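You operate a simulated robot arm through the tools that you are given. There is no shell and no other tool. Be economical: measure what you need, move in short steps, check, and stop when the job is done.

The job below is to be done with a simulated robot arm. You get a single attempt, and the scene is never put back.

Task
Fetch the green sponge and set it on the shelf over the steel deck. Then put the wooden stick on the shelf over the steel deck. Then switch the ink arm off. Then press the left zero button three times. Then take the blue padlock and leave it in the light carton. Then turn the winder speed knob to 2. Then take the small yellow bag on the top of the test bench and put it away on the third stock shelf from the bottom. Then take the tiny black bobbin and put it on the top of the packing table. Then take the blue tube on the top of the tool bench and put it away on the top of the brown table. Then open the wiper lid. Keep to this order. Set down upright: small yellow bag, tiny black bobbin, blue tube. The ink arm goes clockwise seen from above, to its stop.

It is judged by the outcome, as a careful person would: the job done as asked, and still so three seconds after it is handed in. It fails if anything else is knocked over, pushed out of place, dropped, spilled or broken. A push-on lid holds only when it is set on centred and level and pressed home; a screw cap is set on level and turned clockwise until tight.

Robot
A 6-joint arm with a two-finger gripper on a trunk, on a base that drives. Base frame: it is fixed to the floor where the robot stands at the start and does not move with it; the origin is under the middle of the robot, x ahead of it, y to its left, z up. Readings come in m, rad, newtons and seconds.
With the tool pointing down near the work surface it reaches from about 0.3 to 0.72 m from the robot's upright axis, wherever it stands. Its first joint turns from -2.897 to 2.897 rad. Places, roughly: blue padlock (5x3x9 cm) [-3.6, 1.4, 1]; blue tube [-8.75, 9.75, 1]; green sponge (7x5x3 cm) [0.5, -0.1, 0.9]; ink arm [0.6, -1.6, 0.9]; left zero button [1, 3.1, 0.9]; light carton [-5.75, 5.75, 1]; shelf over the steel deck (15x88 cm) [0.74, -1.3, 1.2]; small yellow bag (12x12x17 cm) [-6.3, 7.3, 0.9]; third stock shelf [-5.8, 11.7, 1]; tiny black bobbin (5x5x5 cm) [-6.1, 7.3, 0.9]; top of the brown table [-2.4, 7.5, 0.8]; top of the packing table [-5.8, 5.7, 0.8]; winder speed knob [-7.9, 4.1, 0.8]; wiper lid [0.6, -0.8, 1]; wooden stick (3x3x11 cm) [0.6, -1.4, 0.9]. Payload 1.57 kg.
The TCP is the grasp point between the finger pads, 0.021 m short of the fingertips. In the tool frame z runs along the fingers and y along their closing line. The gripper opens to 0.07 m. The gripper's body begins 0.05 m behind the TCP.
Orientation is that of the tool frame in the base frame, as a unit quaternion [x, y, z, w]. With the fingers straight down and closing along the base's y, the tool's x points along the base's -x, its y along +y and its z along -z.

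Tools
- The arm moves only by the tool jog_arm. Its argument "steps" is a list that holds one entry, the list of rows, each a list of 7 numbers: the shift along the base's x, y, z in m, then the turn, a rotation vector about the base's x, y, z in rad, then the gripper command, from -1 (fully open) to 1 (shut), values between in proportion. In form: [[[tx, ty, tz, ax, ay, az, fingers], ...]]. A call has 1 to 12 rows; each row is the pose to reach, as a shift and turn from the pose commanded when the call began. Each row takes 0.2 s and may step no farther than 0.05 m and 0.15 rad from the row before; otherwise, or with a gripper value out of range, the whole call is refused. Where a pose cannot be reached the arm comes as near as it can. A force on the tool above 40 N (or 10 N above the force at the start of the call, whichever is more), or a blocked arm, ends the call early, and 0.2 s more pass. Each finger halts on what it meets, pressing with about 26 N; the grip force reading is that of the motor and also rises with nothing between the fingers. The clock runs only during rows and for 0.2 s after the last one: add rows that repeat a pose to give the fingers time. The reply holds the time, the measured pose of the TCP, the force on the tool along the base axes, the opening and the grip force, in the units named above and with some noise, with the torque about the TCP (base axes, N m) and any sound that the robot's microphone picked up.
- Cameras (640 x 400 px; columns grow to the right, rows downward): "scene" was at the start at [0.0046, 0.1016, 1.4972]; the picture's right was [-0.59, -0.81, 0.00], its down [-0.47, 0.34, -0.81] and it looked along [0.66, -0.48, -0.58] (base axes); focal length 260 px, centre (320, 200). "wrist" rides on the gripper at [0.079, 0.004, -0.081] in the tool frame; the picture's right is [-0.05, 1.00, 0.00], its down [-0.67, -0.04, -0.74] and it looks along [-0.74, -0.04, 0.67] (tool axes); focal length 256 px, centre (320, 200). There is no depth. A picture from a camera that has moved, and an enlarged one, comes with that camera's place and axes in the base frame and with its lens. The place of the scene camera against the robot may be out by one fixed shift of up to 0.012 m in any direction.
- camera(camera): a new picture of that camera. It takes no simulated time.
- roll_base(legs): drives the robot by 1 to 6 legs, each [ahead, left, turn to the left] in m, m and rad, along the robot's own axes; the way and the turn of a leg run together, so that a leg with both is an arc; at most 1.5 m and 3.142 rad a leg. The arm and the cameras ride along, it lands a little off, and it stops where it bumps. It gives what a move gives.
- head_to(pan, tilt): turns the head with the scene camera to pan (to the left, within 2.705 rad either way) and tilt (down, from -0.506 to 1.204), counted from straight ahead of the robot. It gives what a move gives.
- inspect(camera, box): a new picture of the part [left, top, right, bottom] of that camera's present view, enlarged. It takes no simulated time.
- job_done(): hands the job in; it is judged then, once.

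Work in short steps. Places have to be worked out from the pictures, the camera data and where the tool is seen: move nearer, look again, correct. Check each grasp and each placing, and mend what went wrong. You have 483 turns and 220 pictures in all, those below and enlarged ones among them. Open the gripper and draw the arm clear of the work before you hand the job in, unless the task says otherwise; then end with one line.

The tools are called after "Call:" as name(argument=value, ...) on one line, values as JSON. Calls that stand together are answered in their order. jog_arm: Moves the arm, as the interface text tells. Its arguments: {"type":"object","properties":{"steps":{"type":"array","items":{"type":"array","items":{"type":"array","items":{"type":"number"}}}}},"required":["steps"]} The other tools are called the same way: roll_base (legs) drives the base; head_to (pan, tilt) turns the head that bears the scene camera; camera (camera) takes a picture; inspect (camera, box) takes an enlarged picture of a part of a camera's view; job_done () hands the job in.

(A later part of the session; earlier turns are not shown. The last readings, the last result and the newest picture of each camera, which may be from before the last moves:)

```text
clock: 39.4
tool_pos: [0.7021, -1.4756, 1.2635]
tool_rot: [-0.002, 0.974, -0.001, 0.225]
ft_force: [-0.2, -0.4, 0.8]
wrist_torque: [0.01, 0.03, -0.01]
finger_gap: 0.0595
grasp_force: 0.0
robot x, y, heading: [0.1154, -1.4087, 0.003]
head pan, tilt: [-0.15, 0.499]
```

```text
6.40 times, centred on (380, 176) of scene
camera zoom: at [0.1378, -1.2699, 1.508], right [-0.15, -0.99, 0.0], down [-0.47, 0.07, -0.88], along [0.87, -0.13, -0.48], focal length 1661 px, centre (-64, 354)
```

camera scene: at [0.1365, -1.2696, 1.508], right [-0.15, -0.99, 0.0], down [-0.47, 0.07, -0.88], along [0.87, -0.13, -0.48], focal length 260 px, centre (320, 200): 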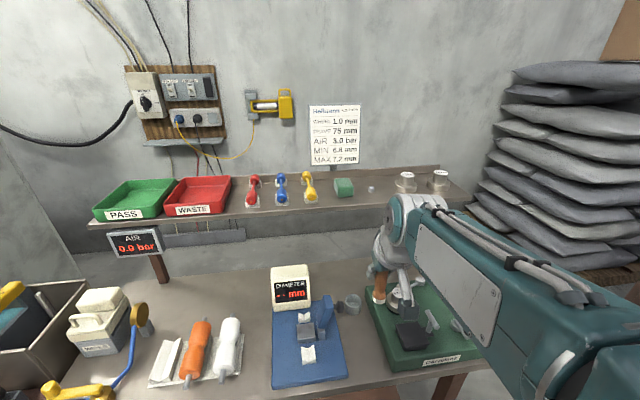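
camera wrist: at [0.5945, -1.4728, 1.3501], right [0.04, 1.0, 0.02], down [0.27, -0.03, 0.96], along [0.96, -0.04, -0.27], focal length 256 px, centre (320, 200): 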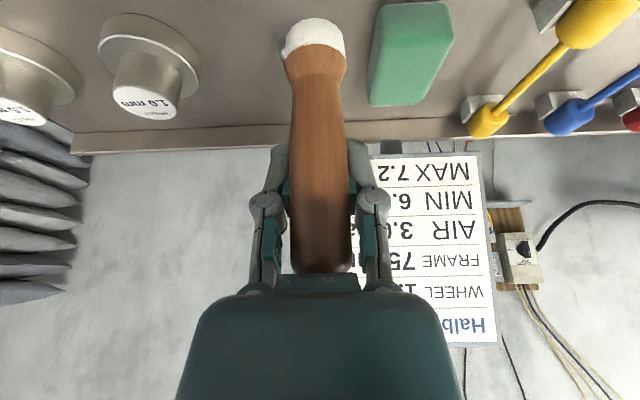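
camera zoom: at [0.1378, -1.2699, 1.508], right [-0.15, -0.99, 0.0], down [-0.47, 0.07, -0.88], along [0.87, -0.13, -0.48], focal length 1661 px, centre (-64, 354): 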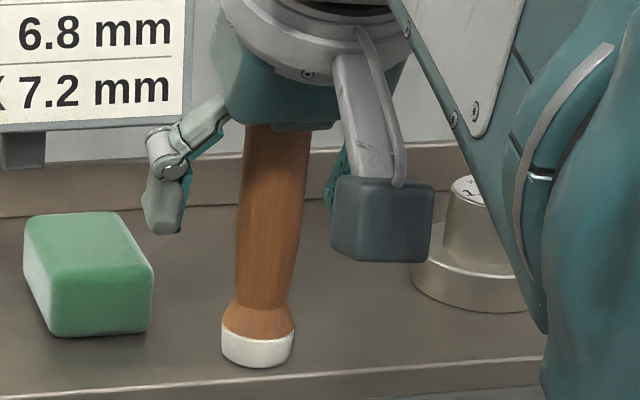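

It stands by itself. I'll back out along the tool axis.

Call:
jog_arm(steps=[[[-0.008, 0, 0.016, 0, 0, 0, -0.7], [-0.02, 0, 0.04, 0, 0, 0, -0.7], [-0.06, 0, 0.06, 0, 0, 0, -0.7], [-0.1, 0, 0.06, 0, 0, 0, -0.7], [-0.14, 0, 0.06, 0, 0, 0, -0.7], [-0.19, 0, 0.06, 0, 0, 0, -0.7], [-0.23, 0, 0.06, 0, 0, 0, -0.7], [-0.23, 0, 0.06, 0, 0, 0, -0.7]]])

Call:
camera(camera="scene")

```text
clock: 41.2
tool_pos: [0.4697, -1.4763, 1.323]
tool_rot: [-0.002, 0.974, -0.001, 0.225]
ft_force: [-0.3, -0.1, -0.1]
wrist_torque: [0.01, 0.0, -0.01]
finger_gap: 0.0592
grasp_force: 0.0
robot x, y, heading: [0.1158, -1.4099, 0.003]
head pan, tilt: [-0.15, 0.499]
```

```text
182 pictures are left
camera scene: at [0.1364, -1.2697, 1.508], right [-0.15, -0.99, 0.0], down [-0.47, 0.07, -0.88], along [0.87, -0.13, -0.48], focal length 260 px, centre (320, 200)
```

scene: 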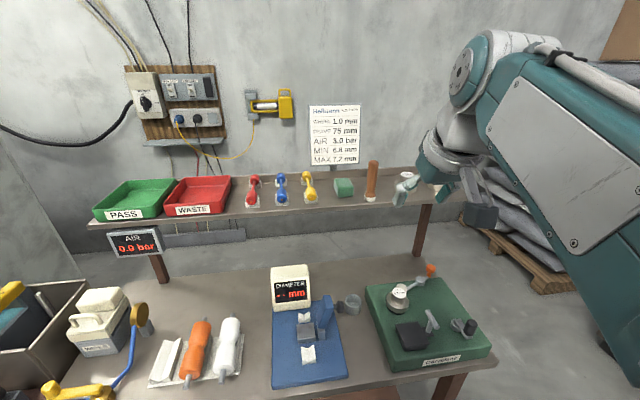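

Sponge and stick are both on the shelf. Now for the ink arm, the lever with the orange knob on the green plate; I'll zoom in.

Call:
inspect(camera="scene", box=[350, 250, 510, 350])

Call:
camera(camera="wrist")

```text
4.00 times, centred on (430, 300) of scene
camera zoom: at [0.1364, -1.2697, 1.508], right [-0.15, -0.99, 0.0], down [-0.47, 0.07, -0.88], along [0.87, -0.13, -0.48], focal length 1038 px, centre (-120, -200)
```

zoom: 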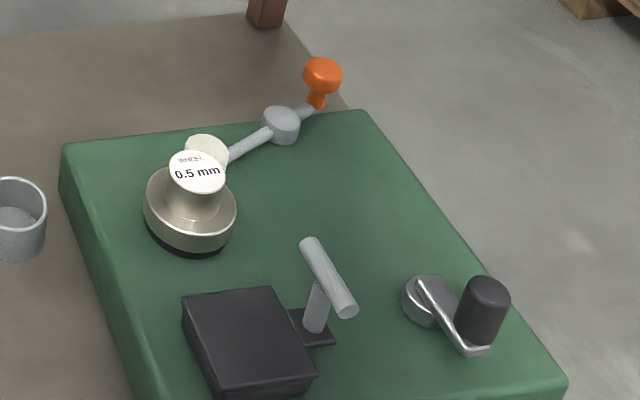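

```text
180 pictures are left
camera wrist: at [0.3615, -1.4725, 1.3608], right [0.04, 1.0, 0.02], down [0.27, -0.03, 0.96], along [0.96, -0.04, -0.27], focal length 256 px, centre (320, 200)
```

wrist: 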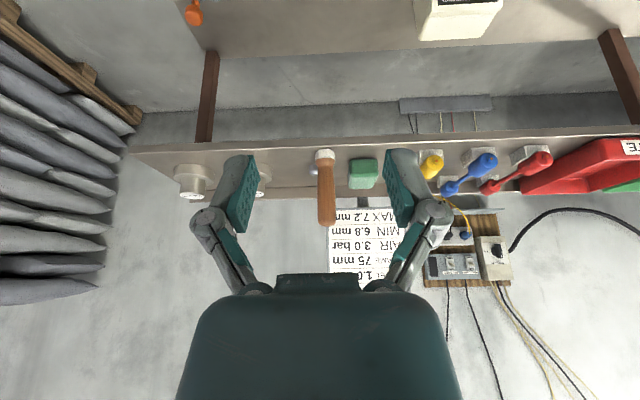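

The ink arm pivots near [0.645, -1.643], with the knob near [0.661, -1.680, 0.955]. Clockwise means pulling the knob towards the robot. I'll move the base 0.22 m right and take a closer look.

Call:
roll_base(legs=[[0, -0.22, 0]])

Call:
inspect(camera="scene", box=[270, 240, 430, 340])

Call:
camera(camera="wrist")

```text
clock: 42.9
tool_pos: [0.4709, -1.6852, 1.3237]
tool_rot: [-0.003, 0.974, -0.004, 0.226]
ft_force: [0.3, 0.7, 0.4]
wrist_torque: [0.0, -0.01, 0.03]
finger_gap: 0.0594
grasp_force: 0.0
robot x, y, heading: [0.1175, -1.6306, 0.003]
head pan, tilt: [-0.15, 0.499]
```

```text
4.00 times, centred on (350, 290) of scene
camera zoom: at [0.1372, -1.478, 1.5072], right [-0.15, -0.99, 0.01], down [-0.47, 0.06, -0.88], along [0.87, -0.13, -0.48], focal length 1038 px, centre (200, -160)
```

zoom: 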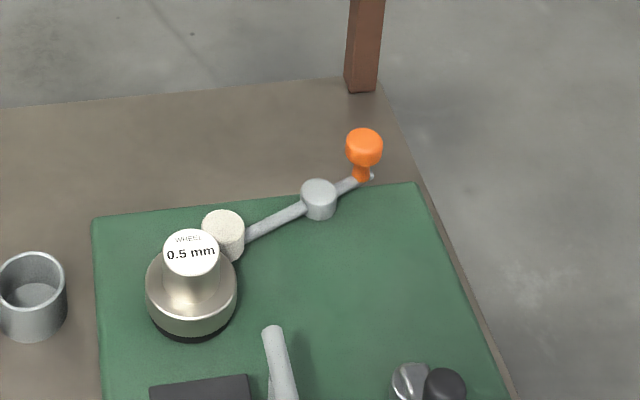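

```text
178 pictures are left
camera wrist: at [0.3625, -1.682, 1.3612], right [0.04, 1.0, 0.01], down [0.27, -0.03, 0.96], along [0.96, -0.04, -0.27], focal length 256 px, centre (320, 200)
```

wrist: 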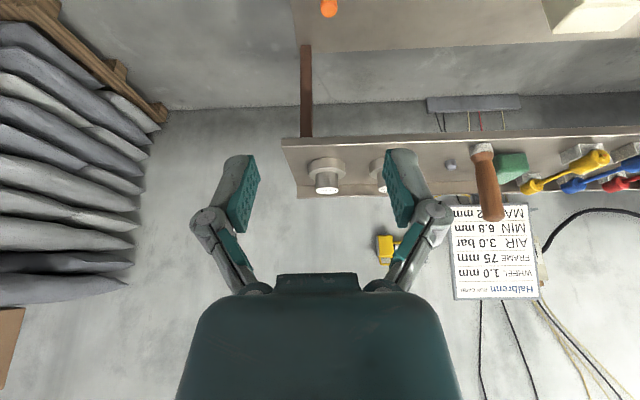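

The knob is refined to about [0.662, -1.676], with its cap at z 0.945 to 0.968. I'll keep the 0.45 tilt and come in beneath the shelf to grip it from the robot's side.

Call:
jog_arm(steps=[[[-0.02, 0, -0.045, 0, 0, 0, -0.43], [-0.02, 0.005, -0.09, 0, 0, 0, -0.43], [-0.02, 0.009, -0.135, 0, 0, 0, -0.43], [-0.02, 0.009, -0.18, 0, 0, 0, -0.43], [0, 0.009, -0.225, 0, 0, 0, -0.43], [0.03, 0.009, -0.26, 0, 0, 0, -0.43], [0.06, 0.009, -0.295, 0, 0, 0, -0.43], [0.1, 0.009, -0.315, 0, 0, 0, -0.43], [0.1, 0.009, -0.315, 0, 0, 0, -0.43]]])

Call:
camera(camera="wrist")

Call:
inspect(camera="scene", box=[270, 220, 430, 320])

```text
clock: 44.9
tool_pos: [0.5703, -1.6843, 1.0075]
tool_rot: [-0.002, 0.974, -0.002, 0.225]
ft_force: [0.5, 0.3, 0.3]
wrist_torque: [0.01, -0.02, -0.03]
finger_gap: 0.0499
grasp_force: 0.1
robot x, y, heading: [0.1141, -1.6287, 0.004]
head pan, tilt: [-0.15, 0.499]
```

```text
177 pictures are left
camera wrist: at [0.4627, -1.6816, 1.0454], right [0.04, 1.0, 0.02], down [0.27, -0.03, 0.96], along [0.96, -0.04, -0.27], focal length 256 px, centre (320, 200)
```

wrist: 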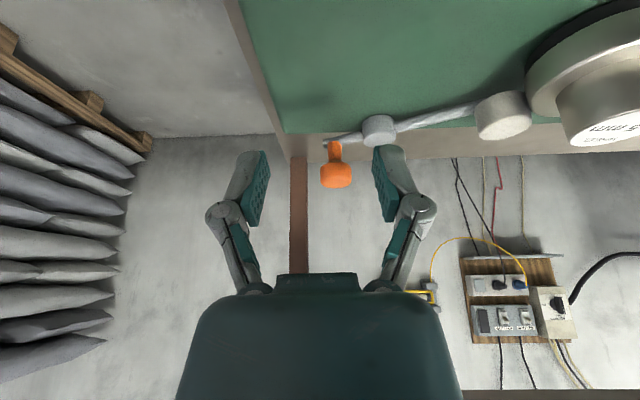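

```text
4.00 times, centred on (350, 270) of scene
camera zoom: at [0.1379, -1.4872, 1.5081], right [-0.15, -0.99, 0.0], down [-0.47, 0.07, -0.88], along [0.87, -0.13, -0.48], focal length 1038 px, centre (200, -80)
```

zoom: 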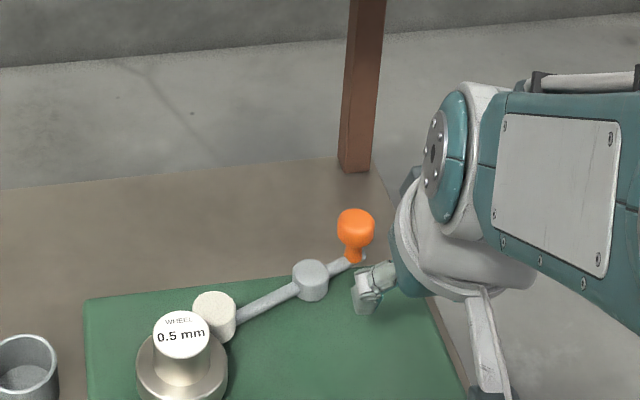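

The knob is triangulated again at [0.658, -1.676, 0.965], after a small base slip had settled. I'll line up with it and slide the fingers around it.

Call:
jog_arm(steps=[[[0.03, 0.008, 0.0, 0, 0, 0, -0.43], [0.068, 0.008, -0.004, 0, 0, 0, -0.43], [0.08, 0.008, -0.03, 0, 0, 0, -0.43], [0.09, 0.008, -0.05, 0, 0, 0, -0.43], [0.09, 0.008, -0.05, 0, 0, 0, -0.43]]])

Call:
camera(camera="wrist")

Call:
inspect(camera="scene", box=[290, 230, 410, 305])

```text
clock: 46.1
tool_pos: [0.6599, -1.6764, 0.9575]
tool_rot: [-0.001, 0.974, -0.002, 0.227]
ft_force: [8.7, -0.3, 10.2]
wrist_torque: [0.33, -0.05, -0.31]
finger_gap: 0.052
grasp_force: 2.1
robot x, y, heading: [0.113, -1.6299, 0.007]
head pan, tilt: [-0.15, 0.499]
```

```text
175 pictures are left
camera wrist: at [0.5536, -1.6732, 0.9957], right [0.04, 1.0, 0.02], down [0.27, -0.03, 0.96], along [0.96, -0.04, -0.27], focal length 256 px, centre (320, 200)
```

wrist: 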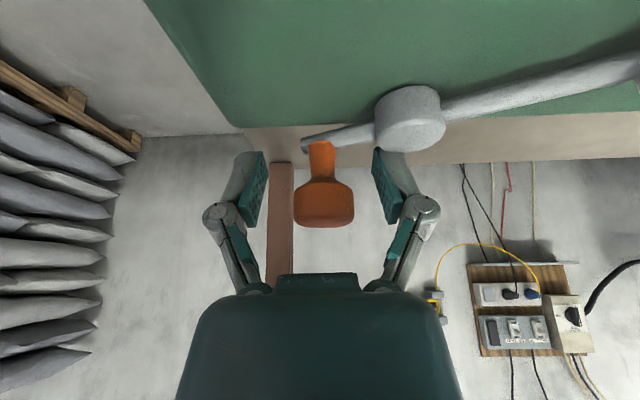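

```text
5.33 times, centred on (350, 268) of scene
camera zoom: at [0.1384, -1.4869, 1.5081], right [-0.15, -0.99, 0.0], down [-0.47, 0.07, -0.88], along [0.87, -0.13, -0.48], focal length 1384 px, centre (160, -160)
```

zoom: 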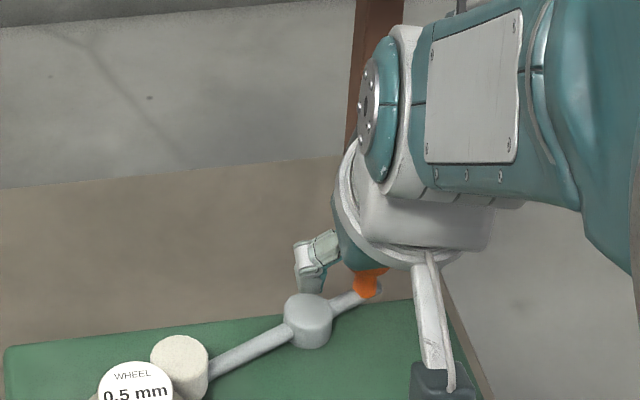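

The inner fingertip touches the pivot boss, with about 10 N. I'll rise 7 mm and then close on the knob.

Call:
jog_arm(steps=[[[-0.002, -0.001, 0.007, 0, 0, 0, -0.43], [-0.002, -0.001, 0.007, 0, 0, 0, 0.2], [-0.002, -0.001, 0.007, 0, 0, 0, 0.6], [-0.002, -0.001, 0.007, 0, 0, 0, 1], [-0.002, -0.001, 0.007, 0, 0, 0, 1]]])

Call:
camera(camera="wrist")

```text
clock: 47.3
tool_pos: [0.6564, -1.6759, 0.9645]
tool_rot: [-0.001, 0.975, -0.001, 0.224]
ft_force: [-14.1, 19.9, -0.9]
wrist_torque: [-0.05, 0.08, 0.3]
finger_gap: 0.025
grasp_force: 31.5
robot x, y, heading: [0.1095, -1.627, 0.002]
head pan, tilt: [-0.15, 0.499]
```

```text
173 pictures are left
camera wrist: at [0.5488, -1.6722, 1.0019], right [0.04, 1.0, 0.02], down [0.28, -0.03, 0.96], along [0.96, -0.04, -0.28], focal length 256 px, centre (320, 200)
```

wrist: 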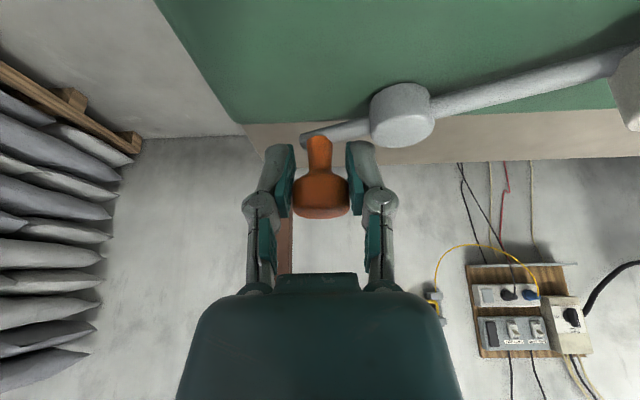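

The knob is gripped. I'll pull it clockwise about the pivot, first about 30° of arc.

Call:
jog_arm(steps=[[[-0.005, -0.0015, 0, 0, 0, 0, 1], [-0.01, -0.0026, 0, 0, 0, 0, 1], [-0.0155, -0.003, 0, 0, 0, 0, 1], [-0.0206, -0.0027, 0, 0, 0, 0, 1]]])

Call:
camera(camera="wrist")

```text
clock: 48.2
tool_pos: [0.6444, -1.6784, 0.9647]
tool_rot: [-0.005, 0.974, 0.002, 0.228]
ft_force: [19.9, 28.8, -13.7]
wrist_torque: [-0.04, -0.3, -0.05]
finger_gap: 0.0246
grasp_force: 32.2
robot x, y, heading: [0.1162, -1.6258, 0.006]
head pan, tilt: [-0.15, 0.499]
stopped in row 4: the force on the tool passed its limit at 43 N (the readings are from after the stop); the commanded pose is now the measured one
```

```text
172 pictures are left
camera wrist: at [0.537, -1.6757, 1.0023], right [0.04, 1.0, 0.02], down [0.27, -0.03, 0.96], along [0.96, -0.03, -0.27], focal length 256 px, centre (320, 200)
```

wrist: 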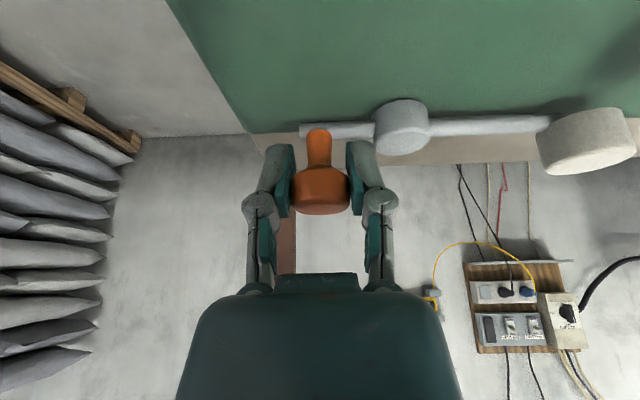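

The roller has swung off the wheel, but the force is mostly radial, so my radius is a bit too large. I'll correct towards the pivot and carry on the pull.

Call:
jog_arm(steps=[[[0.0, 0.004, 0, 0, 0, 0, 1], [-0.003, 0.005, 0, 0, 0, 0, 1], [-0.007, 0.0055, 0, 0, 0, 0, 1], [-0.011, 0.006, 0, 0, 0, 0, 1]]])

Call:
camera(camera="wrist")

```text
clock: 49.2
tool_pos: [0.6278, -1.679, 0.9648]
tool_rot: [-0.001, 0.975, 0.001, 0.223]
ft_force: [-6.3, -0.8, -3.8]
wrist_torque: [0.08, 0.04, 0.0]
finger_gap: 0.006
grasp_force: 28.1
robot x, y, heading: [0.1127, -1.626, 0.001]
head pan, tilt: [-0.15, 0.499]
```

```text
171 pictures are left
camera wrist: at [0.5207, -1.6753, 1.0022], right [0.05, 1.0, 0.02], down [0.28, -0.04, 0.96], along [0.96, -0.04, -0.28], focal length 256 px, centre (320, 200)
```

wrist: 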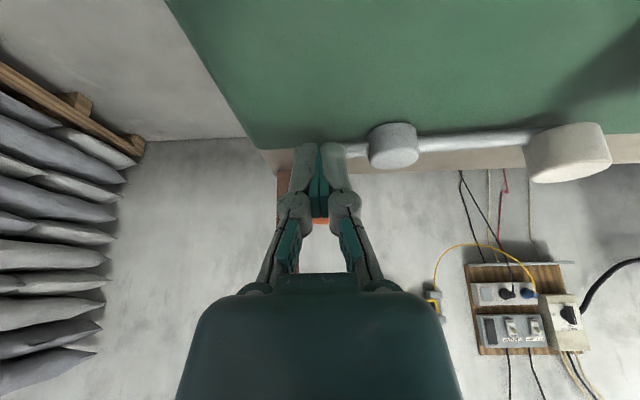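

The fingers slipped off the knob. I'll back off to see where the arm is now.

Call:
jog_arm(steps=[[[-0.01, 0, 0.01, 0, 0, 0, 1], [-0.03, 0, 0.04, 0, 0, 0, 0.2], [-0.06, 0, 0.06, 0, 0, 0, -0.4], [-0.1, 0, 0.07, 0, 0, 0, -0.4], [-0.1, 0, 0.07, 0, 0, 0, -0.4]]])

Call:
inspect(camera="scene", box=[270, 220, 430, 320])

Call:
camera(camera="wrist")

```text
clock: 50.4
tool_pos: [0.5317, -1.676, 1.0368]
tool_rot: [-0.002, 0.974, 0.0, 0.228]
ft_force: [0.2, 0.2, 0.8]
wrist_torque: [0.0, 0.01, -0.01]
finger_gap: 0.049
grasp_force: 0.0
robot x, y, heading: [0.1104, -1.6299, 0.003]
head pan, tilt: [-0.15, 0.499]
```

```text
4.00 times, centred on (350, 270) of scene
camera zoom: at [0.1376, -1.4867, 1.508], right [-0.15, -0.99, 0.0], down [-0.47, 0.07, -0.88], along [0.87, -0.13, -0.48], focal length 1038 px, centre (200, -80)
```

zoom: 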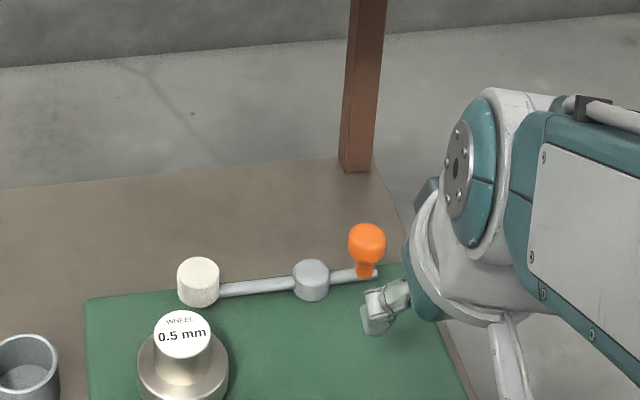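

```text
169 pictures are left
camera wrist: at [0.4233, -1.6732, 1.0739], right [0.04, 1.0, 0.02], down [0.27, -0.03, 0.96], along [0.96, -0.04, -0.27], focal length 256 px, centre (320, 200)
```

wrist: 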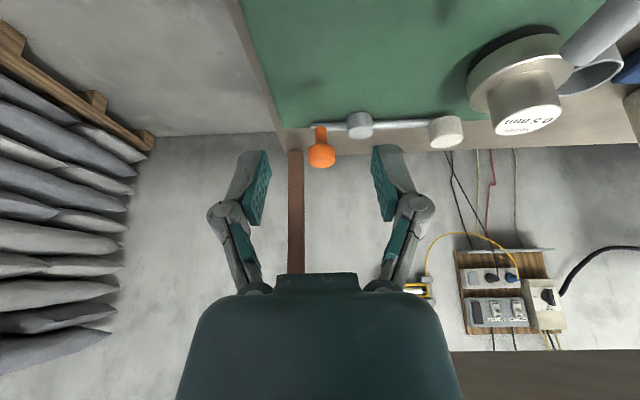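

The arm has turned about 25° and the roller is clear of the wheel. To find out whether this is the stop, I'll regrip the knob at about [0.642, -1.681] and pull again.

Call:
jog_arm(steps=[[[0.04, -0.003, -0.01, 0, 0, 0, -0.4], [0.08, -0.005, -0.02, 0, 0, 0, -0.4], [0.095, -0.005, -0.045, 0, 0, 0, -0.4], [0.111, -0.005, -0.073, 0, 0, 0, -0.4], [0.111, -0.005, -0.073, 0, 0, 0, 0.2], [0.111, -0.005, -0.073, 0, 0, 0, 0.6], [0.111, -0.005, -0.073, 0, 0, 0, 1], [0.111, -0.005, -0.073, 0, 0, 0, 1]]])

Call:
camera(camera="wrist")

```text
clock: 52.3
tool_pos: [0.6454, -1.6787, 0.9649]
tool_rot: [-0.004, 0.973, 0.003, 0.23]
ft_force: [7.2, 25.2, -1.3]
wrist_torque: [0.21, -0.34, -0.14]
finger_gap: 0.0248
grasp_force: 31.9
robot x, y, heading: [0.113, -1.626, 0.003]
head pan, tilt: [-0.15, 0.499]
stopped in row 8: the force on the tool passed its limit at 41 N (the readings are from after the stop); the commanded pose is now the measured one
```

```text
168 pictures are left
camera wrist: at [0.5378, -1.6759, 1.0008], right [0.04, 1.0, 0.03], down [0.26, -0.04, 0.96], along [0.96, -0.03, -0.26], focal length 256 px, centre (320, 200)
```

wrist: 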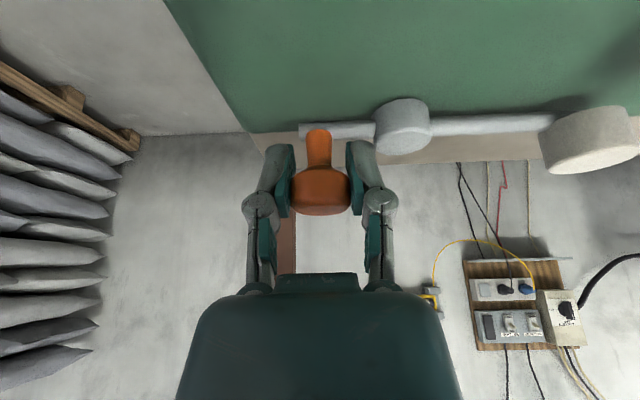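

It is gripped again, with residual sideways force because the fingers were off-centre. I'll relax in y and pull slightly in -x to feel for the stop.

Call:
jog_arm(steps=[[[0.0, 0.004, 0, 0, 0, 0, 1], [0.0, 0.004, 0, 0, 0, 0, 1]]])

Call:
jog_arm(steps=[[[-0.003, 0.0, 0, 0, 0, 0, 1], [-0.005, 0.0, 0, 0, 0, 0, 1], [-0.007, 0.0, 0, 0, 0, 0, 1]]])

```text
clock: 52.9
tool_pos: [0.6448, -1.6778, 0.9645]
tool_rot: [-0.001, 0.973, 0.0, 0.231]
ft_force: [8.2, 8.6, 1.0]
wrist_torque: [0.19, 0.5, 0.06]
finger_gap: 0.0248
grasp_force: 31.8
robot x, y, heading: [0.1136, -1.6245, 0.008]
head pan, tilt: [-0.15, 0.499]
```

```text
clock: 53.4
tool_pos: [0.6444, -1.6776, 0.9647]
tool_rot: [-0.002, 0.972, 0.001, 0.235]
ft_force: [23.1, 3.5, -19.9]
wrist_torque: [0.0, -0.01, 0.01]
finger_gap: 0.025
grasp_force: 31.8
robot x, y, heading: [0.1159, -1.6285, 0.003]
head pan, tilt: [-0.15, 0.499]
stopped in row 2: the force on the tool passed its limit at 43 N (the readings are from after the stop); the commanded pose is now the measured one
```

The knob is blocked firmly at the same place as before (x 0.6444, about 23 N along the tangent), so this is the stop. I'll open and draw clear.

Call:
jog_arm(steps=[[[0.002, 0, 0, 0, 0, 0, 1], [0.002, 0, 0.002, 0, 0, 0, 0.3], [0.0, 0, 0.005, 0, 0, 0, -0.4], [0.0, 0, 0.01, 0, 0, 0, -0.4], [-0.02, 0, 0.045, 0, 0, 0, -0.4], [-0.05, 0, 0.07, 0, 0, 0, -0.4], [-0.1, 0, 0.07, 0, 0, 0, -0.4], [-0.14, 0, 0.1, 0, 0, 0, -0.4], [-0.15, 0, 0.14, 0, 0, 0, -0.4], [-0.16, 0, 0.18, 0, 0, 0, -0.4]]])

Call:
camera(camera="scene")

```text
clock: 55.6
tool_pos: [0.4798, -1.6783, 1.1473]
tool_rot: [-0.003, 0.972, 0.002, 0.235]
ft_force: [0.3, 0.4, 0.5]
wrist_torque: [0.01, -0.01, -0.01]
finger_gap: 0.0487
grasp_force: 0.2
robot x, y, heading: [0.1123, -1.6248, 0.002]
head pan, tilt: [-0.15, 0.499]
```

```text
167 pictures are left
camera scene: at [0.1381, -1.4861, 1.508], right [-0.15, -0.99, 0.0], down [-0.47, 0.07, -0.88], along [0.87, -0.13, -0.48], focal length 260 px, centre (320, 200)
```

scene: 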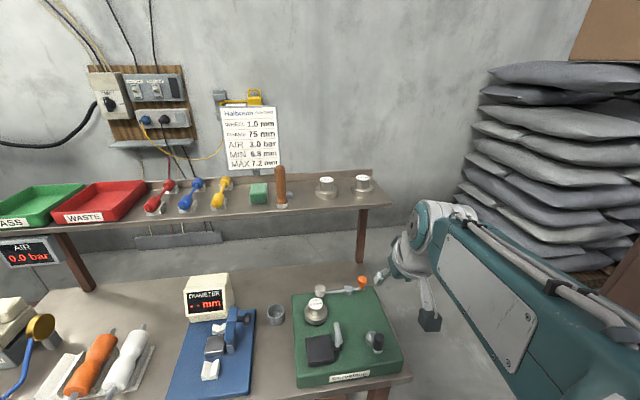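

The ink arm is off. I'll back away from the bench, bring the tool to a compact downward pose and look to the left.

Call:
roll_base(legs=[[-0.5, 0, 0]])

Call:
jog_arm(steps=[[[-0.02, 0.01, 0.03, 0, 0.15, 0, -1], [-0.04, 0.02, 0.06, 0, 0.3, 0, -1], [-0.06, 0.03, 0.08, 0, 0.45, 0, -1], [-0.07, 0.05, 0.08, 0, 0.47, 0, -1]]])

Call:
head_to(pan=1.3, tilt=0.25)

Call:
camera(camera="scene")

```text
clock: 58.5
tool_pos: [-0.0148, -1.68, 1.147]
tool_rot: [0.0, 0.972, 0.001, 0.235]
ft_force: [0.9, -0.2, -0.3]
wrist_torque: [0.01, 0.0, 0.02]
finger_gap: 0.0488
grasp_force: 0.1
robot x, y, heading: [-0.3859, -1.6285, 0.003]
head pan, tilt: [-0.15, 0.499]
```

```text
clock: 59.5
tool_pos: [-0.0855, -1.6299, 1.2276]
tool_rot: [0.0, 1.0, 0.0, 0.002]
ft_force: [0.1, -0.4, 0.2]
wrist_torque: [0.01, 0.0, 0.0]
finger_gap: 0.0699
grasp_force: 0.1
robot x, y, heading: [-0.3818, -1.6266, 0.001]
head pan, tilt: [-0.15, 0.499]
```

```text
clock: 61.1
tool_pos: [-0.0852, -1.6308, 1.2266]
tool_rot: [0.001, 1.0, 0.001, 0.003]
ft_force: [0.0, 0.1, -0.2]
wrist_torque: [-0.05, 0.02, 0.02]
finger_gap: 0.0701
grasp_force: 0.0
robot x, y, heading: [-0.3787, -1.6272, 0.001]
head pan, tilt: [1.3, 0.25]
```

```text
166 pictures are left
camera scene: at [-0.4221, -1.3836, 1.5311], right [0.96, -0.27, 0.0], down [-0.07, -0.24, -0.97], along [0.26, 0.93, -0.25], focal length 260 px, centre (320, 200)
```

scene: 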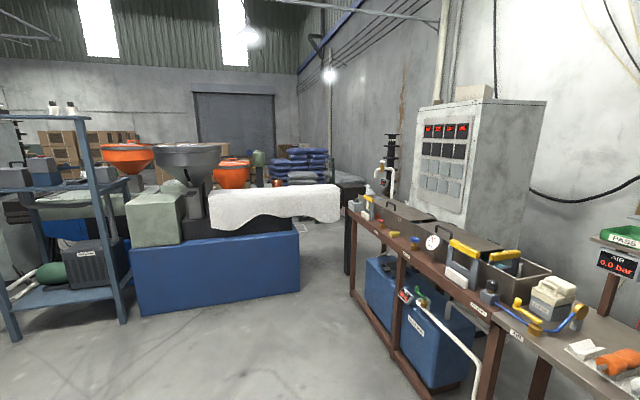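

A large machine stands to the left, leaving only a narrow gap to the bench. I'll zoom in and look further round for a route.

Call:
inspect(camera="scene", box=[220, 120, 440, 258])

Call:
head_to(pan=2.4, tilt=0.2)

Call:
camera(camera="scene")

```text
2.90 times, centred on (330, 189) of scene
camera zoom: at [-0.4221, -1.3836, 1.5311], right [0.96, -0.27, 0.0], down [-0.07, -0.24, -0.97], along [0.26, 0.93, -0.25], focal length 752 px, centre (291, 232)
```

zoom: 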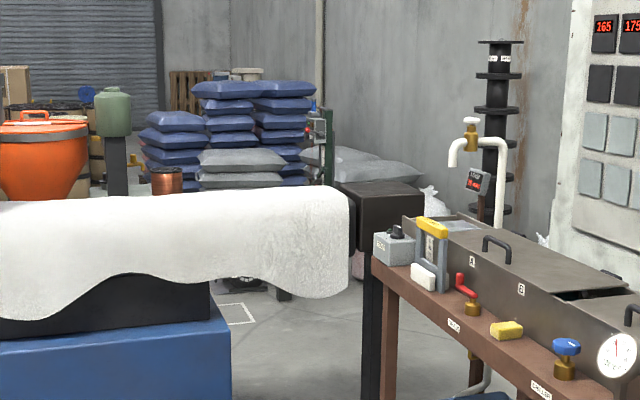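

```text
clock: 62.4
tool_pos: [-0.0857, -1.6314, 1.2263]
tool_rot: [0.001, 1.0, -0.001, 0.003]
ft_force: [0.1, -0.6, -0.8]
wrist_torque: [0.04, 0.04, -0.03]
finger_gap: 0.0701
grasp_force: 0.0
robot x, y, heading: [-0.3791, -1.6259, -0.001]
head pan, tilt: [2.4, 0.201]
```

```text
164 pictures are left
camera scene: at [-0.5157, -1.4105, 1.5357], right [0.68, 0.74, 0.0], down [0.15, -0.14, -0.98], along [-0.72, 0.66, -0.2], focal length 260 px, centre (320, 200)
```

scene: 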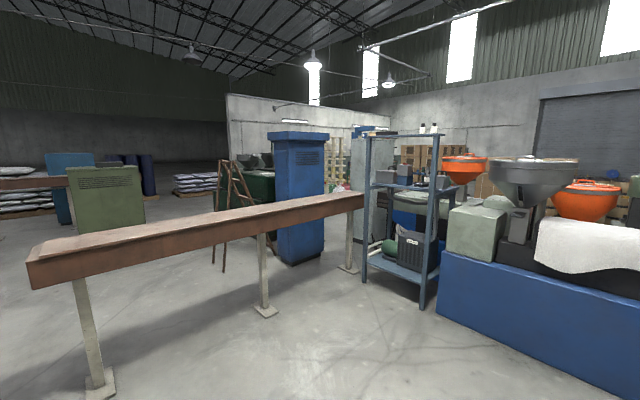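

A long trough on legs runs along x ≈ -2.5 from y -1.75 to 1, and the rack and machine block the north. The way out is round the trough's south end, so I'll turn to face that way and look.

Call:
roll_base(legs=[[-0.4, 0, 0], [0, 0, -2.6]])

Call:
head_to(pan=0, tilt=0.25)

Call:
camera(camera="scene")

```text
clock: 71.0
tool_pos: [-1.0335, -1.7758, 1.2263]
tool_rot: [0.964, 0.265, -0.003, 0.002]
ft_force: [0.0, -0.1, -0.3]
wrist_torque: [0.0, -0.01, -0.01]
finger_gap: 0.0701
grasp_force: 0.0
robot x, y, heading: [-0.7779, -1.6303, -2.603]
head pan, tilt: [2.4, 0.201]
```

```text
clock: 73.2
tool_pos: [-1.0333, -1.7774, 1.2262]
tool_rot: [0.964, 0.266, -0.003, 0.001]
ft_force: [0.7, -0.4, 1.1]
wrist_torque: [0.01, 0.01, -0.01]
finger_gap: 0.0701
grasp_force: 0.0
robot x, y, heading: [-0.7766, -1.6286, -2.606]
head pan, tilt: [0.0, 0.25]
```

```text
163 pictures are left
camera scene: at [-0.7347, -1.7783, 1.5312], right [-0.51, 0.86, 0.0], down [0.21, 0.13, -0.97], along [-0.83, -0.5, -0.25], focal length 260 px, centre (320, 200)
```

scene: 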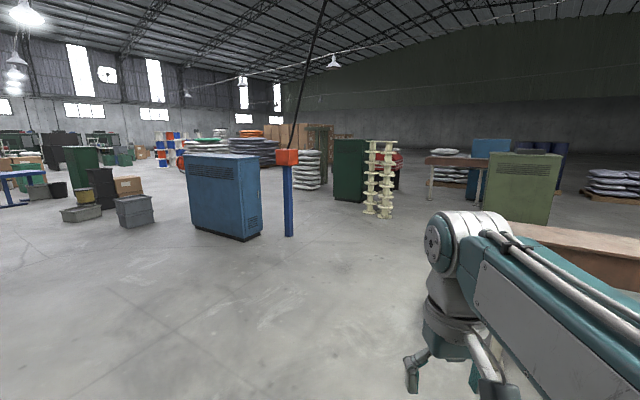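

The floor is clear to the south-west. I'll drive round the trough's end to about (-2.9, -2.6) and turn to look north-west.

Call:
roll_base(legs=[[0, 0, -0.107], [1.3, 0, 0], [1.03, 0, 0], [0, 0, -1.5]])

Call:
camera(camera="scene")

```text
clock: 89.0
tool_pos: [-3.049, -2.3549, 1.2267]
tool_rot: [0.857, -0.516, -0.002, -0.001]
ft_force: [0.6, -0.6, 0.1]
wrist_torque: [-0.02, 0.03, -0.03]
finger_gap: 0.0703
grasp_force: 0.0
robot x, y, heading: [-2.9152, -2.6171, 2.058]
head pan, tilt: [0.0, 0.25]
```

```text
162 pictures are left
camera scene: at [-3.0711, -2.6595, 1.5311], right [0.88, 0.47, 0.0], down [0.12, -0.22, -0.97], along [-0.46, 0.86, -0.25], focal length 260 px, centre (320, 200)
```

scene: 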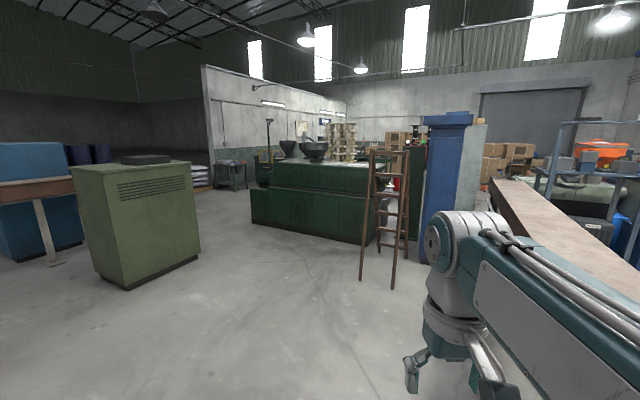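

The way north seems to lead past the west end of the long green machine. I'll drive to about (-4.9, -0.5), between ladder and cabinet, then look again.

Call:
roll_base(legs=[[0, 0, 0.264], [1.45, 0, 0], [1.45, 0, 0]])

Call:
head_to(pan=0.4, tilt=0.25)

Call:
camera(camera="scene")

```text
clock: 104.0
tool_pos: [-5.0896, -0.2566, 1.227]
tool_rot: [0.916, -0.4, -0.002, -0.001]
ft_force: [0.6, 0.5, 0.1]
wrist_torque: [0.01, -0.02, 0.01]
finger_gap: 0.0698
grasp_force: 0.1
robot x, y, heading: [-4.894, -0.4746, 2.32]
head pan, tilt: [0.0, 0.25]
```

```text
clock: 104.8
tool_pos: [-5.09, -0.2571, 1.2268]
tool_rot: [0.916, -0.4, -0.002, 0.0]
ft_force: [0.2, -0.4, 0.7]
wrist_torque: [0.04, 0.0, -0.03]
finger_gap: 0.07
grasp_force: 0.1
robot x, y, heading: [-4.8913, -0.4761, 2.317]
head pan, tilt: [0.4, 0.25]
```

```text
161 pictures are left
camera scene: at [-5.0567, -0.5862, 1.5311], right [0.41, 0.91, 0.0], down [0.23, -0.1, -0.97], along [-0.88, 0.4, -0.25], focal length 260 px, centre (320, 200)
```

scene: 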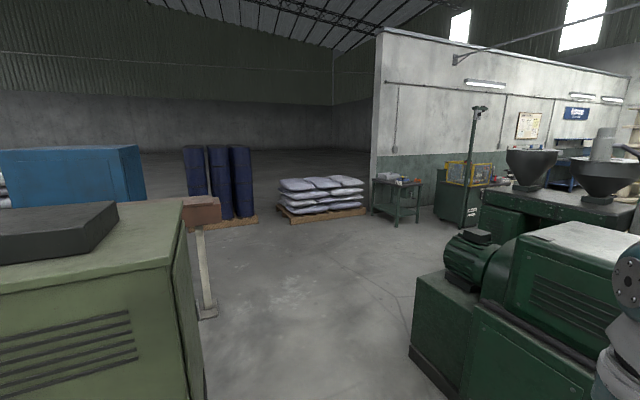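

There is a gap of about 1.3 m between cabinet and green machine. I'll drive through to (-6.9, 0.1), then north 1.5 m, and look.

Call:
roll_base(legs=[[0, 0, 0.544], [1.04, 0, 0], [1.04, 0, 0], [0, 0, -1.29], [1.4, 0, 0]])

Call:
head_to(pan=-0.5, tilt=0.25)

Call:
camera(camera="scene")

```text
clock: 126.5
tool_pos: [-6.9037, 1.7776, 1.2275]
tool_rot: [0.708, -0.706, -0.003, -0.001]
ft_force: [0.5, -0.5, -0.8]
wrist_torque: [-0.02, -0.01, 0.02]
finger_gap: 0.0701
grasp_force: 0.1
robot x, y, heading: [-6.9048, 1.4798, 1.572]
head pan, tilt: [0.4, 0.25]
```

```text
clock: 127.7
tool_pos: [-6.903, 1.7761, 1.2266]
tool_rot: [0.708, -0.706, -0.003, -0.001]
ft_force: [-0.3, 0.1, 0.3]
wrist_torque: [-0.03, -0.03, -0.01]
finger_gap: 0.0697
grasp_force: 0.1
robot x, y, heading: [-6.9049, 1.4826, 1.575]
head pan, tilt: [-0.499, 0.25]
```

```text
160 pictures are left
camera scene: at [-7.022, 1.5043, 1.5312], right [0.88, -0.48, 0.0], down [-0.12, -0.22, -0.97], along [0.46, 0.85, -0.25], focal length 260 px, centre (320, 200)
```

scene: 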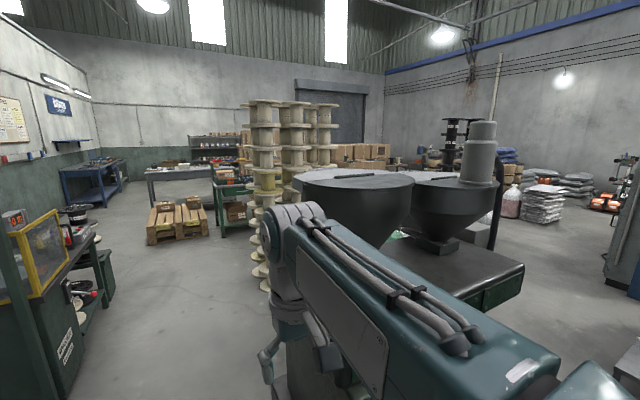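

I'll look further right, tilted down, for a passage east.

Call:
head_to(pan=-1.35, tilt=0.4)

Call:
camera(camera="scene")

```text
clock: 128.8
tool_pos: [-6.9042, 1.7776, 1.2262]
tool_rot: [0.708, -0.706, -0.004, -0.002]
ft_force: [-0.6, 0.4, -0.9]
wrist_torque: [-0.02, 0.05, -0.01]
finger_gap: 0.07
grasp_force: 0.1
robot x, y, heading: [-6.9052, 1.4834, 1.575]
head pan, tilt: [-1.349, 0.4]
```

```text
159 pictures are left
camera scene: at [-6.9761, 1.4428, 1.5173], right [0.22, -0.97, 0.0], down [-0.38, -0.09, -0.92], along [0.9, 0.21, -0.39], focal length 260 px, centre (320, 200)
```

scene: 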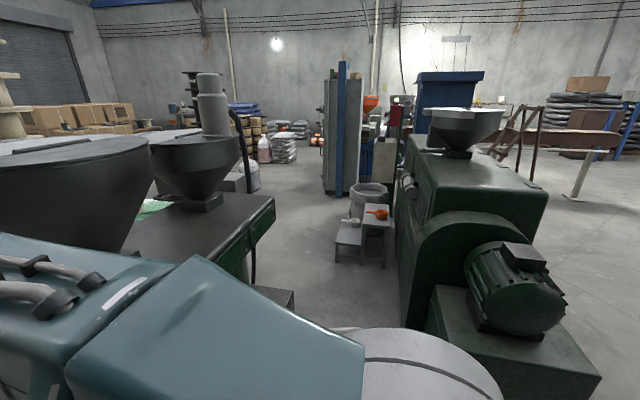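

A passage runs east between the hopper machine and the green extruder, with a step stool in it. I'll turn to face east at y ≈ 1.6 and look closer.

Call:
roll_base(legs=[[0.12, 0, 0], [0, 0, -1.571]])

Call:
head_to(pan=0.1, tilt=0.45)

Call:
camera(camera="scene")

Call:
camera(camera="wrist")

```text
clock: 133.2
tool_pos: [-6.6781, 1.649, 1.2242]
tool_rot: [-0.107, 0.994, -0.008, 0.003]
ft_force: [0.0, -0.4, 0.1]
wrist_torque: [0.02, 0.01, 0.03]
finger_gap: 0.07
grasp_force: 0.0
robot x, y, heading: [-6.9601, 1.5652, 0.213]
head pan, tilt: [-1.349, 0.4]
stopped in leg 2: the robot was blocked; the commanded pose is now the measured one
```

```text
clock: 134.8
tool_pos: [-6.6774, 1.6459, 1.2252]
tool_rot: [-0.107, 0.994, -0.007, 0.003]
ft_force: [0.1, 0.0, -0.9]
wrist_torque: [-0.03, -0.02, 0.03]
finger_gap: 0.0702
grasp_force: 0.1
robot x, y, heading: [-6.9613, 1.5657, 0.219]
head pan, tilt: [0.099, 0.45]
```

```text
158 pictures are left
camera scene: at [-6.971, 1.7234, 1.5139], right [0.31, -0.95, -0.01], down [-0.42, -0.13, -0.9], along [0.86, 0.28, -0.43], focal length 260 px, centre (320, 200)
```

scene: 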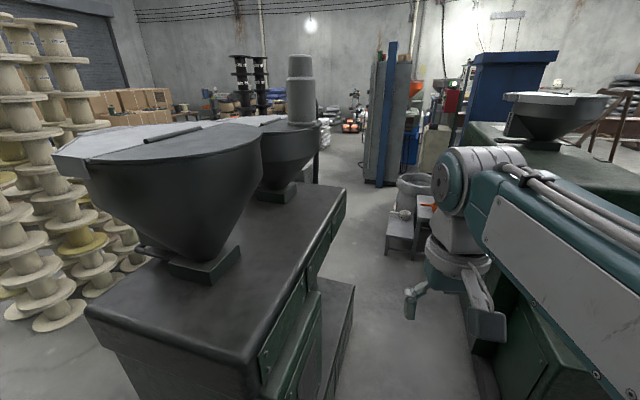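

```text
157 pictures are left
camera wrist: at [-6.7565, 1.6333, 1.3051], right [-0.16, 0.99, -0.01], down [0.65, 0.12, 0.75], along [0.74, 0.11, -0.66], focal length 256 px, centre (320, 200)
```

wrist: 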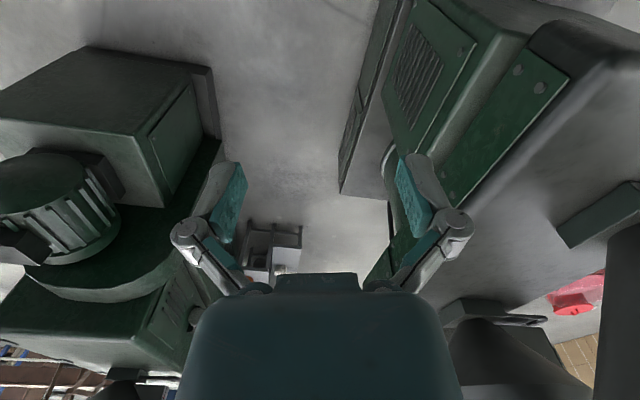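

The base bumped while turning here, so this corridor is too tight. I'll back west and go north of the hopper machine instead, between it and the spool stacks.

Call:
roll_base(legs=[[-0.23, 0.05, 0], [0, 0, 1.356], [1.45, 0, 0]])

Call:
head_to(pan=-1.0, tilt=0.45)

Call:
camera(camera="scene")

```text
clock: 146.8
tool_pos: [-7.2217, 3.3176, 1.2235]
tool_rot: [0.708, -0.706, 0.005, -0.007]
ft_force: [0.4, -1.0, 0.3]
wrist_torque: [0.03, -0.02, 0.02]
finger_gap: 0.07
grasp_force: 0.1
robot x, y, heading: [-7.2, 3.024, 1.574]
head pan, tilt: [0.099, 0.45]
```

```text
clock: 148.1
tool_pos: [-7.2211, 3.317, 1.2239]
tool_rot: [0.709, -0.705, 0.004, -0.008]
ft_force: [0.1, -0.1, -0.6]
wrist_torque: [-0.01, 0.02, 0.0]
finger_gap: 0.0699
grasp_force: 0.1
robot x, y, heading: [-7.2046, 3.0228, 1.571]
head pan, tilt: [-1.0, 0.45]
```

```text
156 pictures are left
camera scene: at [-7.2845, 3.0113, 1.5126], right [0.54, -0.84, 0.0], down [-0.36, -0.24, -0.9], along [0.76, 0.49, -0.43], focal length 260 px, centre (320, 200)
```

scene: 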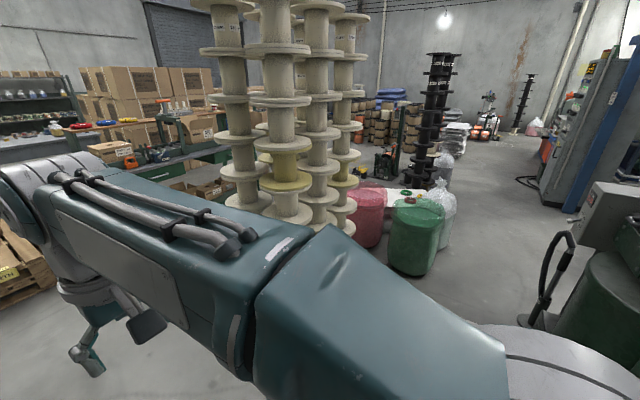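

I'll look more to the right at the hopper's rim, and zoom in on the gap by the green barrel.

Call:
head_to(pan=-1.75, tilt=0.45)

Call:
camera(camera="scene")

```text
clock: 149.2
tool_pos: [-7.2213, 3.3173, 1.2245]
tool_rot: [0.708, -0.706, 0.003, -0.008]
ft_force: [0.0, -0.3, -0.2]
wrist_torque: [0.0, 0.03, -0.03]
finger_gap: 0.0701
grasp_force: 0.1
robot x, y, heading: [-7.1992, 3.0196, 1.575]
head pan, tilt: [-1.751, 0.45]
```

```text
155 pictures are left
camera scene: at [-7.2713, 2.9452, 1.5126], right [-0.18, -0.98, 0.0], down [-0.43, 0.08, -0.9], along [0.89, -0.16, -0.43], focal length 260 px, centre (320, 200)
```

scene: 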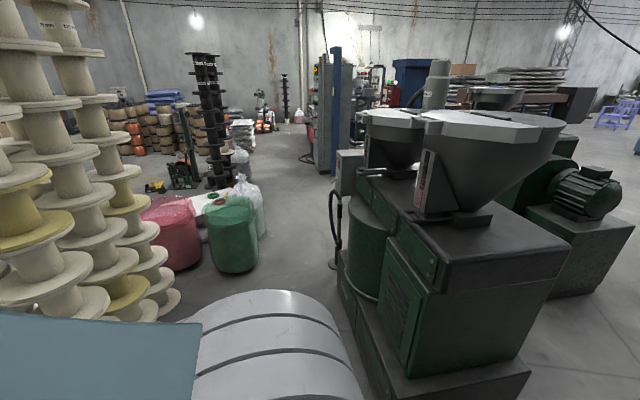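

The gap between machine (y ≈ 2.5) and green bag (y ≈ 3.13) is about 0.62 m, while the base seems about 0.5 to 0.6 m wide. I'll turn east, approach and measure it better.

Call:
roll_base(legs=[[0, 0, -1.571], [0.6, 0, 0]])

Call:
head_to(pan=0.1, tilt=0.7)

Call:
camera(camera="scene")

```text
clock: 156.4
tool_pos: [-6.3072, 3.0404, 1.2244]
tool_rot: [0.0, 1.0, -0.008, 0.003]
ft_force: [0.2, 0.5, 0.2]
wrist_torque: [0.02, -0.01, -0.01]
finger_gap: 0.07
grasp_force: 0.0
robot x, y, heading: [-6.603, 3.0171, -0.002]
head pan, tilt: [-1.751, 0.45]
```

```text
clock: 158.2
tool_pos: [-6.3066, 3.041, 1.2251]
tool_rot: [-0.001, 1.0, -0.008, 0.003]
ft_force: [-0.3, 0.4, 0.2]
wrist_torque: [-0.01, -0.03, -0.05]
finger_gap: 0.07
grasp_force: 0.1
robot x, y, heading: [-6.6004, 3.0206, -0.006]
head pan, tilt: [0.099, 0.7]
```

```text
154 pictures are left
camera scene: at [-6.5842, 3.1833, 1.4903], right [0.1, -1.0, 0.0], down [-0.64, -0.06, -0.76], along [0.76, 0.07, -0.64], focal length 260 px, centre (320, 200)
```

scene: 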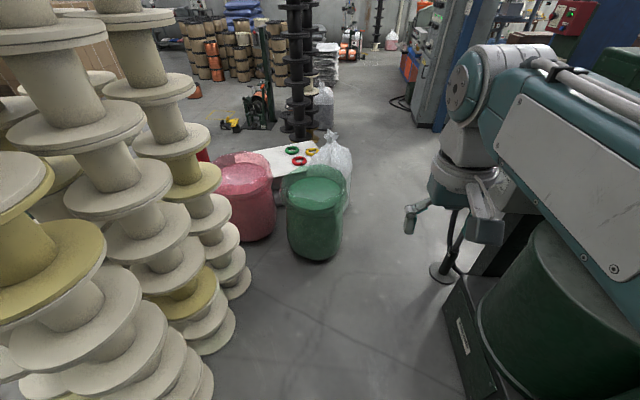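

The gap measures only about 0.59 m, which is too risky. I'll go back west and look for a wider way north of the spools.

Call:
roll_base(legs=[[-0.6, 0, 0], [0, 0, 1.571], [1.5, 0, 0]])

Call:
head_to(pan=-0.9, tilt=0.4)

Call:
camera(camera="scene")

```text
clock: 172.6
tool_pos: [-7.224, 4.8318, 1.2244]
tool_rot: [0.708, -0.706, 0.003, -0.008]
ft_force: [-0.1, -0.7, -0.2]
wrist_torque: [-0.01, -0.01, 0.02]
finger_gap: 0.0701
grasp_force: 0.0
robot x, y, heading: [-7.2025, 4.5337, 1.572]
head pan, tilt: [0.099, 0.7]
```

```text
clock: 173.8
tool_pos: [-7.2239, 4.8326, 1.2238]
tool_rot: [0.708, -0.706, 0.004, -0.007]
ft_force: [-0.6, -0.6, 0.4]
wrist_torque: [0.03, -0.01, 0.01]
finger_gap: 0.07
grasp_force: 0.1
robot x, y, heading: [-7.201, 4.5371, 1.571]
head pan, tilt: [-0.901, 0.4]
```

```text
153 pictures are left
camera scene: at [-7.2927, 4.5341, 1.5172], right [0.62, -0.78, 0.0], down [-0.3, -0.24, -0.92], along [0.72, 0.57, -0.39], focal length 260 px, centre (320, 200)
```

scene: 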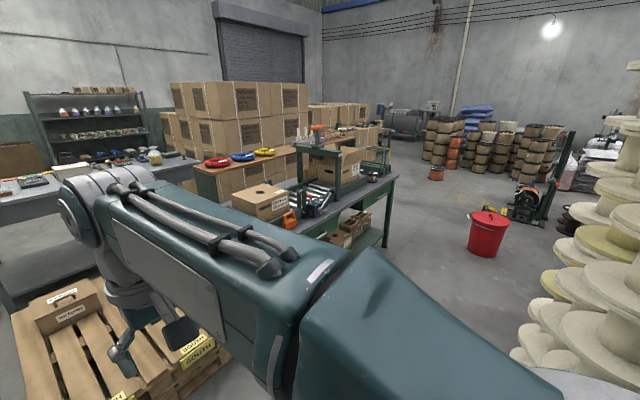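

There is a wide way east between the packing table and the spools. I'll turn east, drive to about (-5.6, 4.85), and look at the red bucket and table end.

Call:
roll_base(legs=[[0, 0, -1.571], [0, 0.32, 0], [1.5, 0, 0]])

Call:
head_to(pan=0.0, tilt=0.5)

Call:
camera(camera="scene")

```text
clock: 186.8
tool_pos: [-5.4005, 4.8631, 1.2244]
tool_rot: [0.0, 1.0, -0.007, 0.003]
ft_force: [-0.3, -0.1, -0.7]
wrist_torque: [0.04, -0.01, -0.01]
finger_gap: 0.0701
grasp_force: 0.1
robot x, y, heading: [-5.6975, 4.8448, -0.005]
head pan, tilt: [-0.901, 0.4]
```

```text
clock: 188.0
tool_pos: [-5.3999, 4.8617, 1.2234]
tool_rot: [0.0, 1.0, -0.007, 0.002]
ft_force: [-0.9, -0.6, 0.4]
wrist_torque: [0.05, 0.04, 0.03]
finger_gap: 0.07
grasp_force: 0.0
robot x, y, heading: [-5.6965, 4.8452, -0.004]
head pan, tilt: [0.0, 0.499]
```

```text
152 pictures are left
camera scene: at [-5.6712, 4.9972, 1.508], right [0.0, -1.0, 0.0], down [-0.48, 0.0, -0.88], along [0.88, 0.0, -0.48], focal length 260 px, centre (320, 200)
```

scene: 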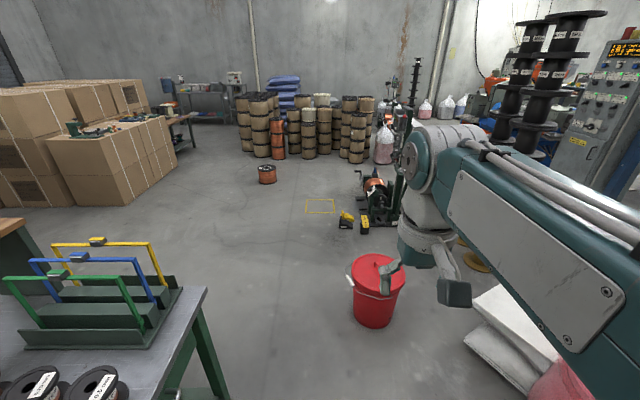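

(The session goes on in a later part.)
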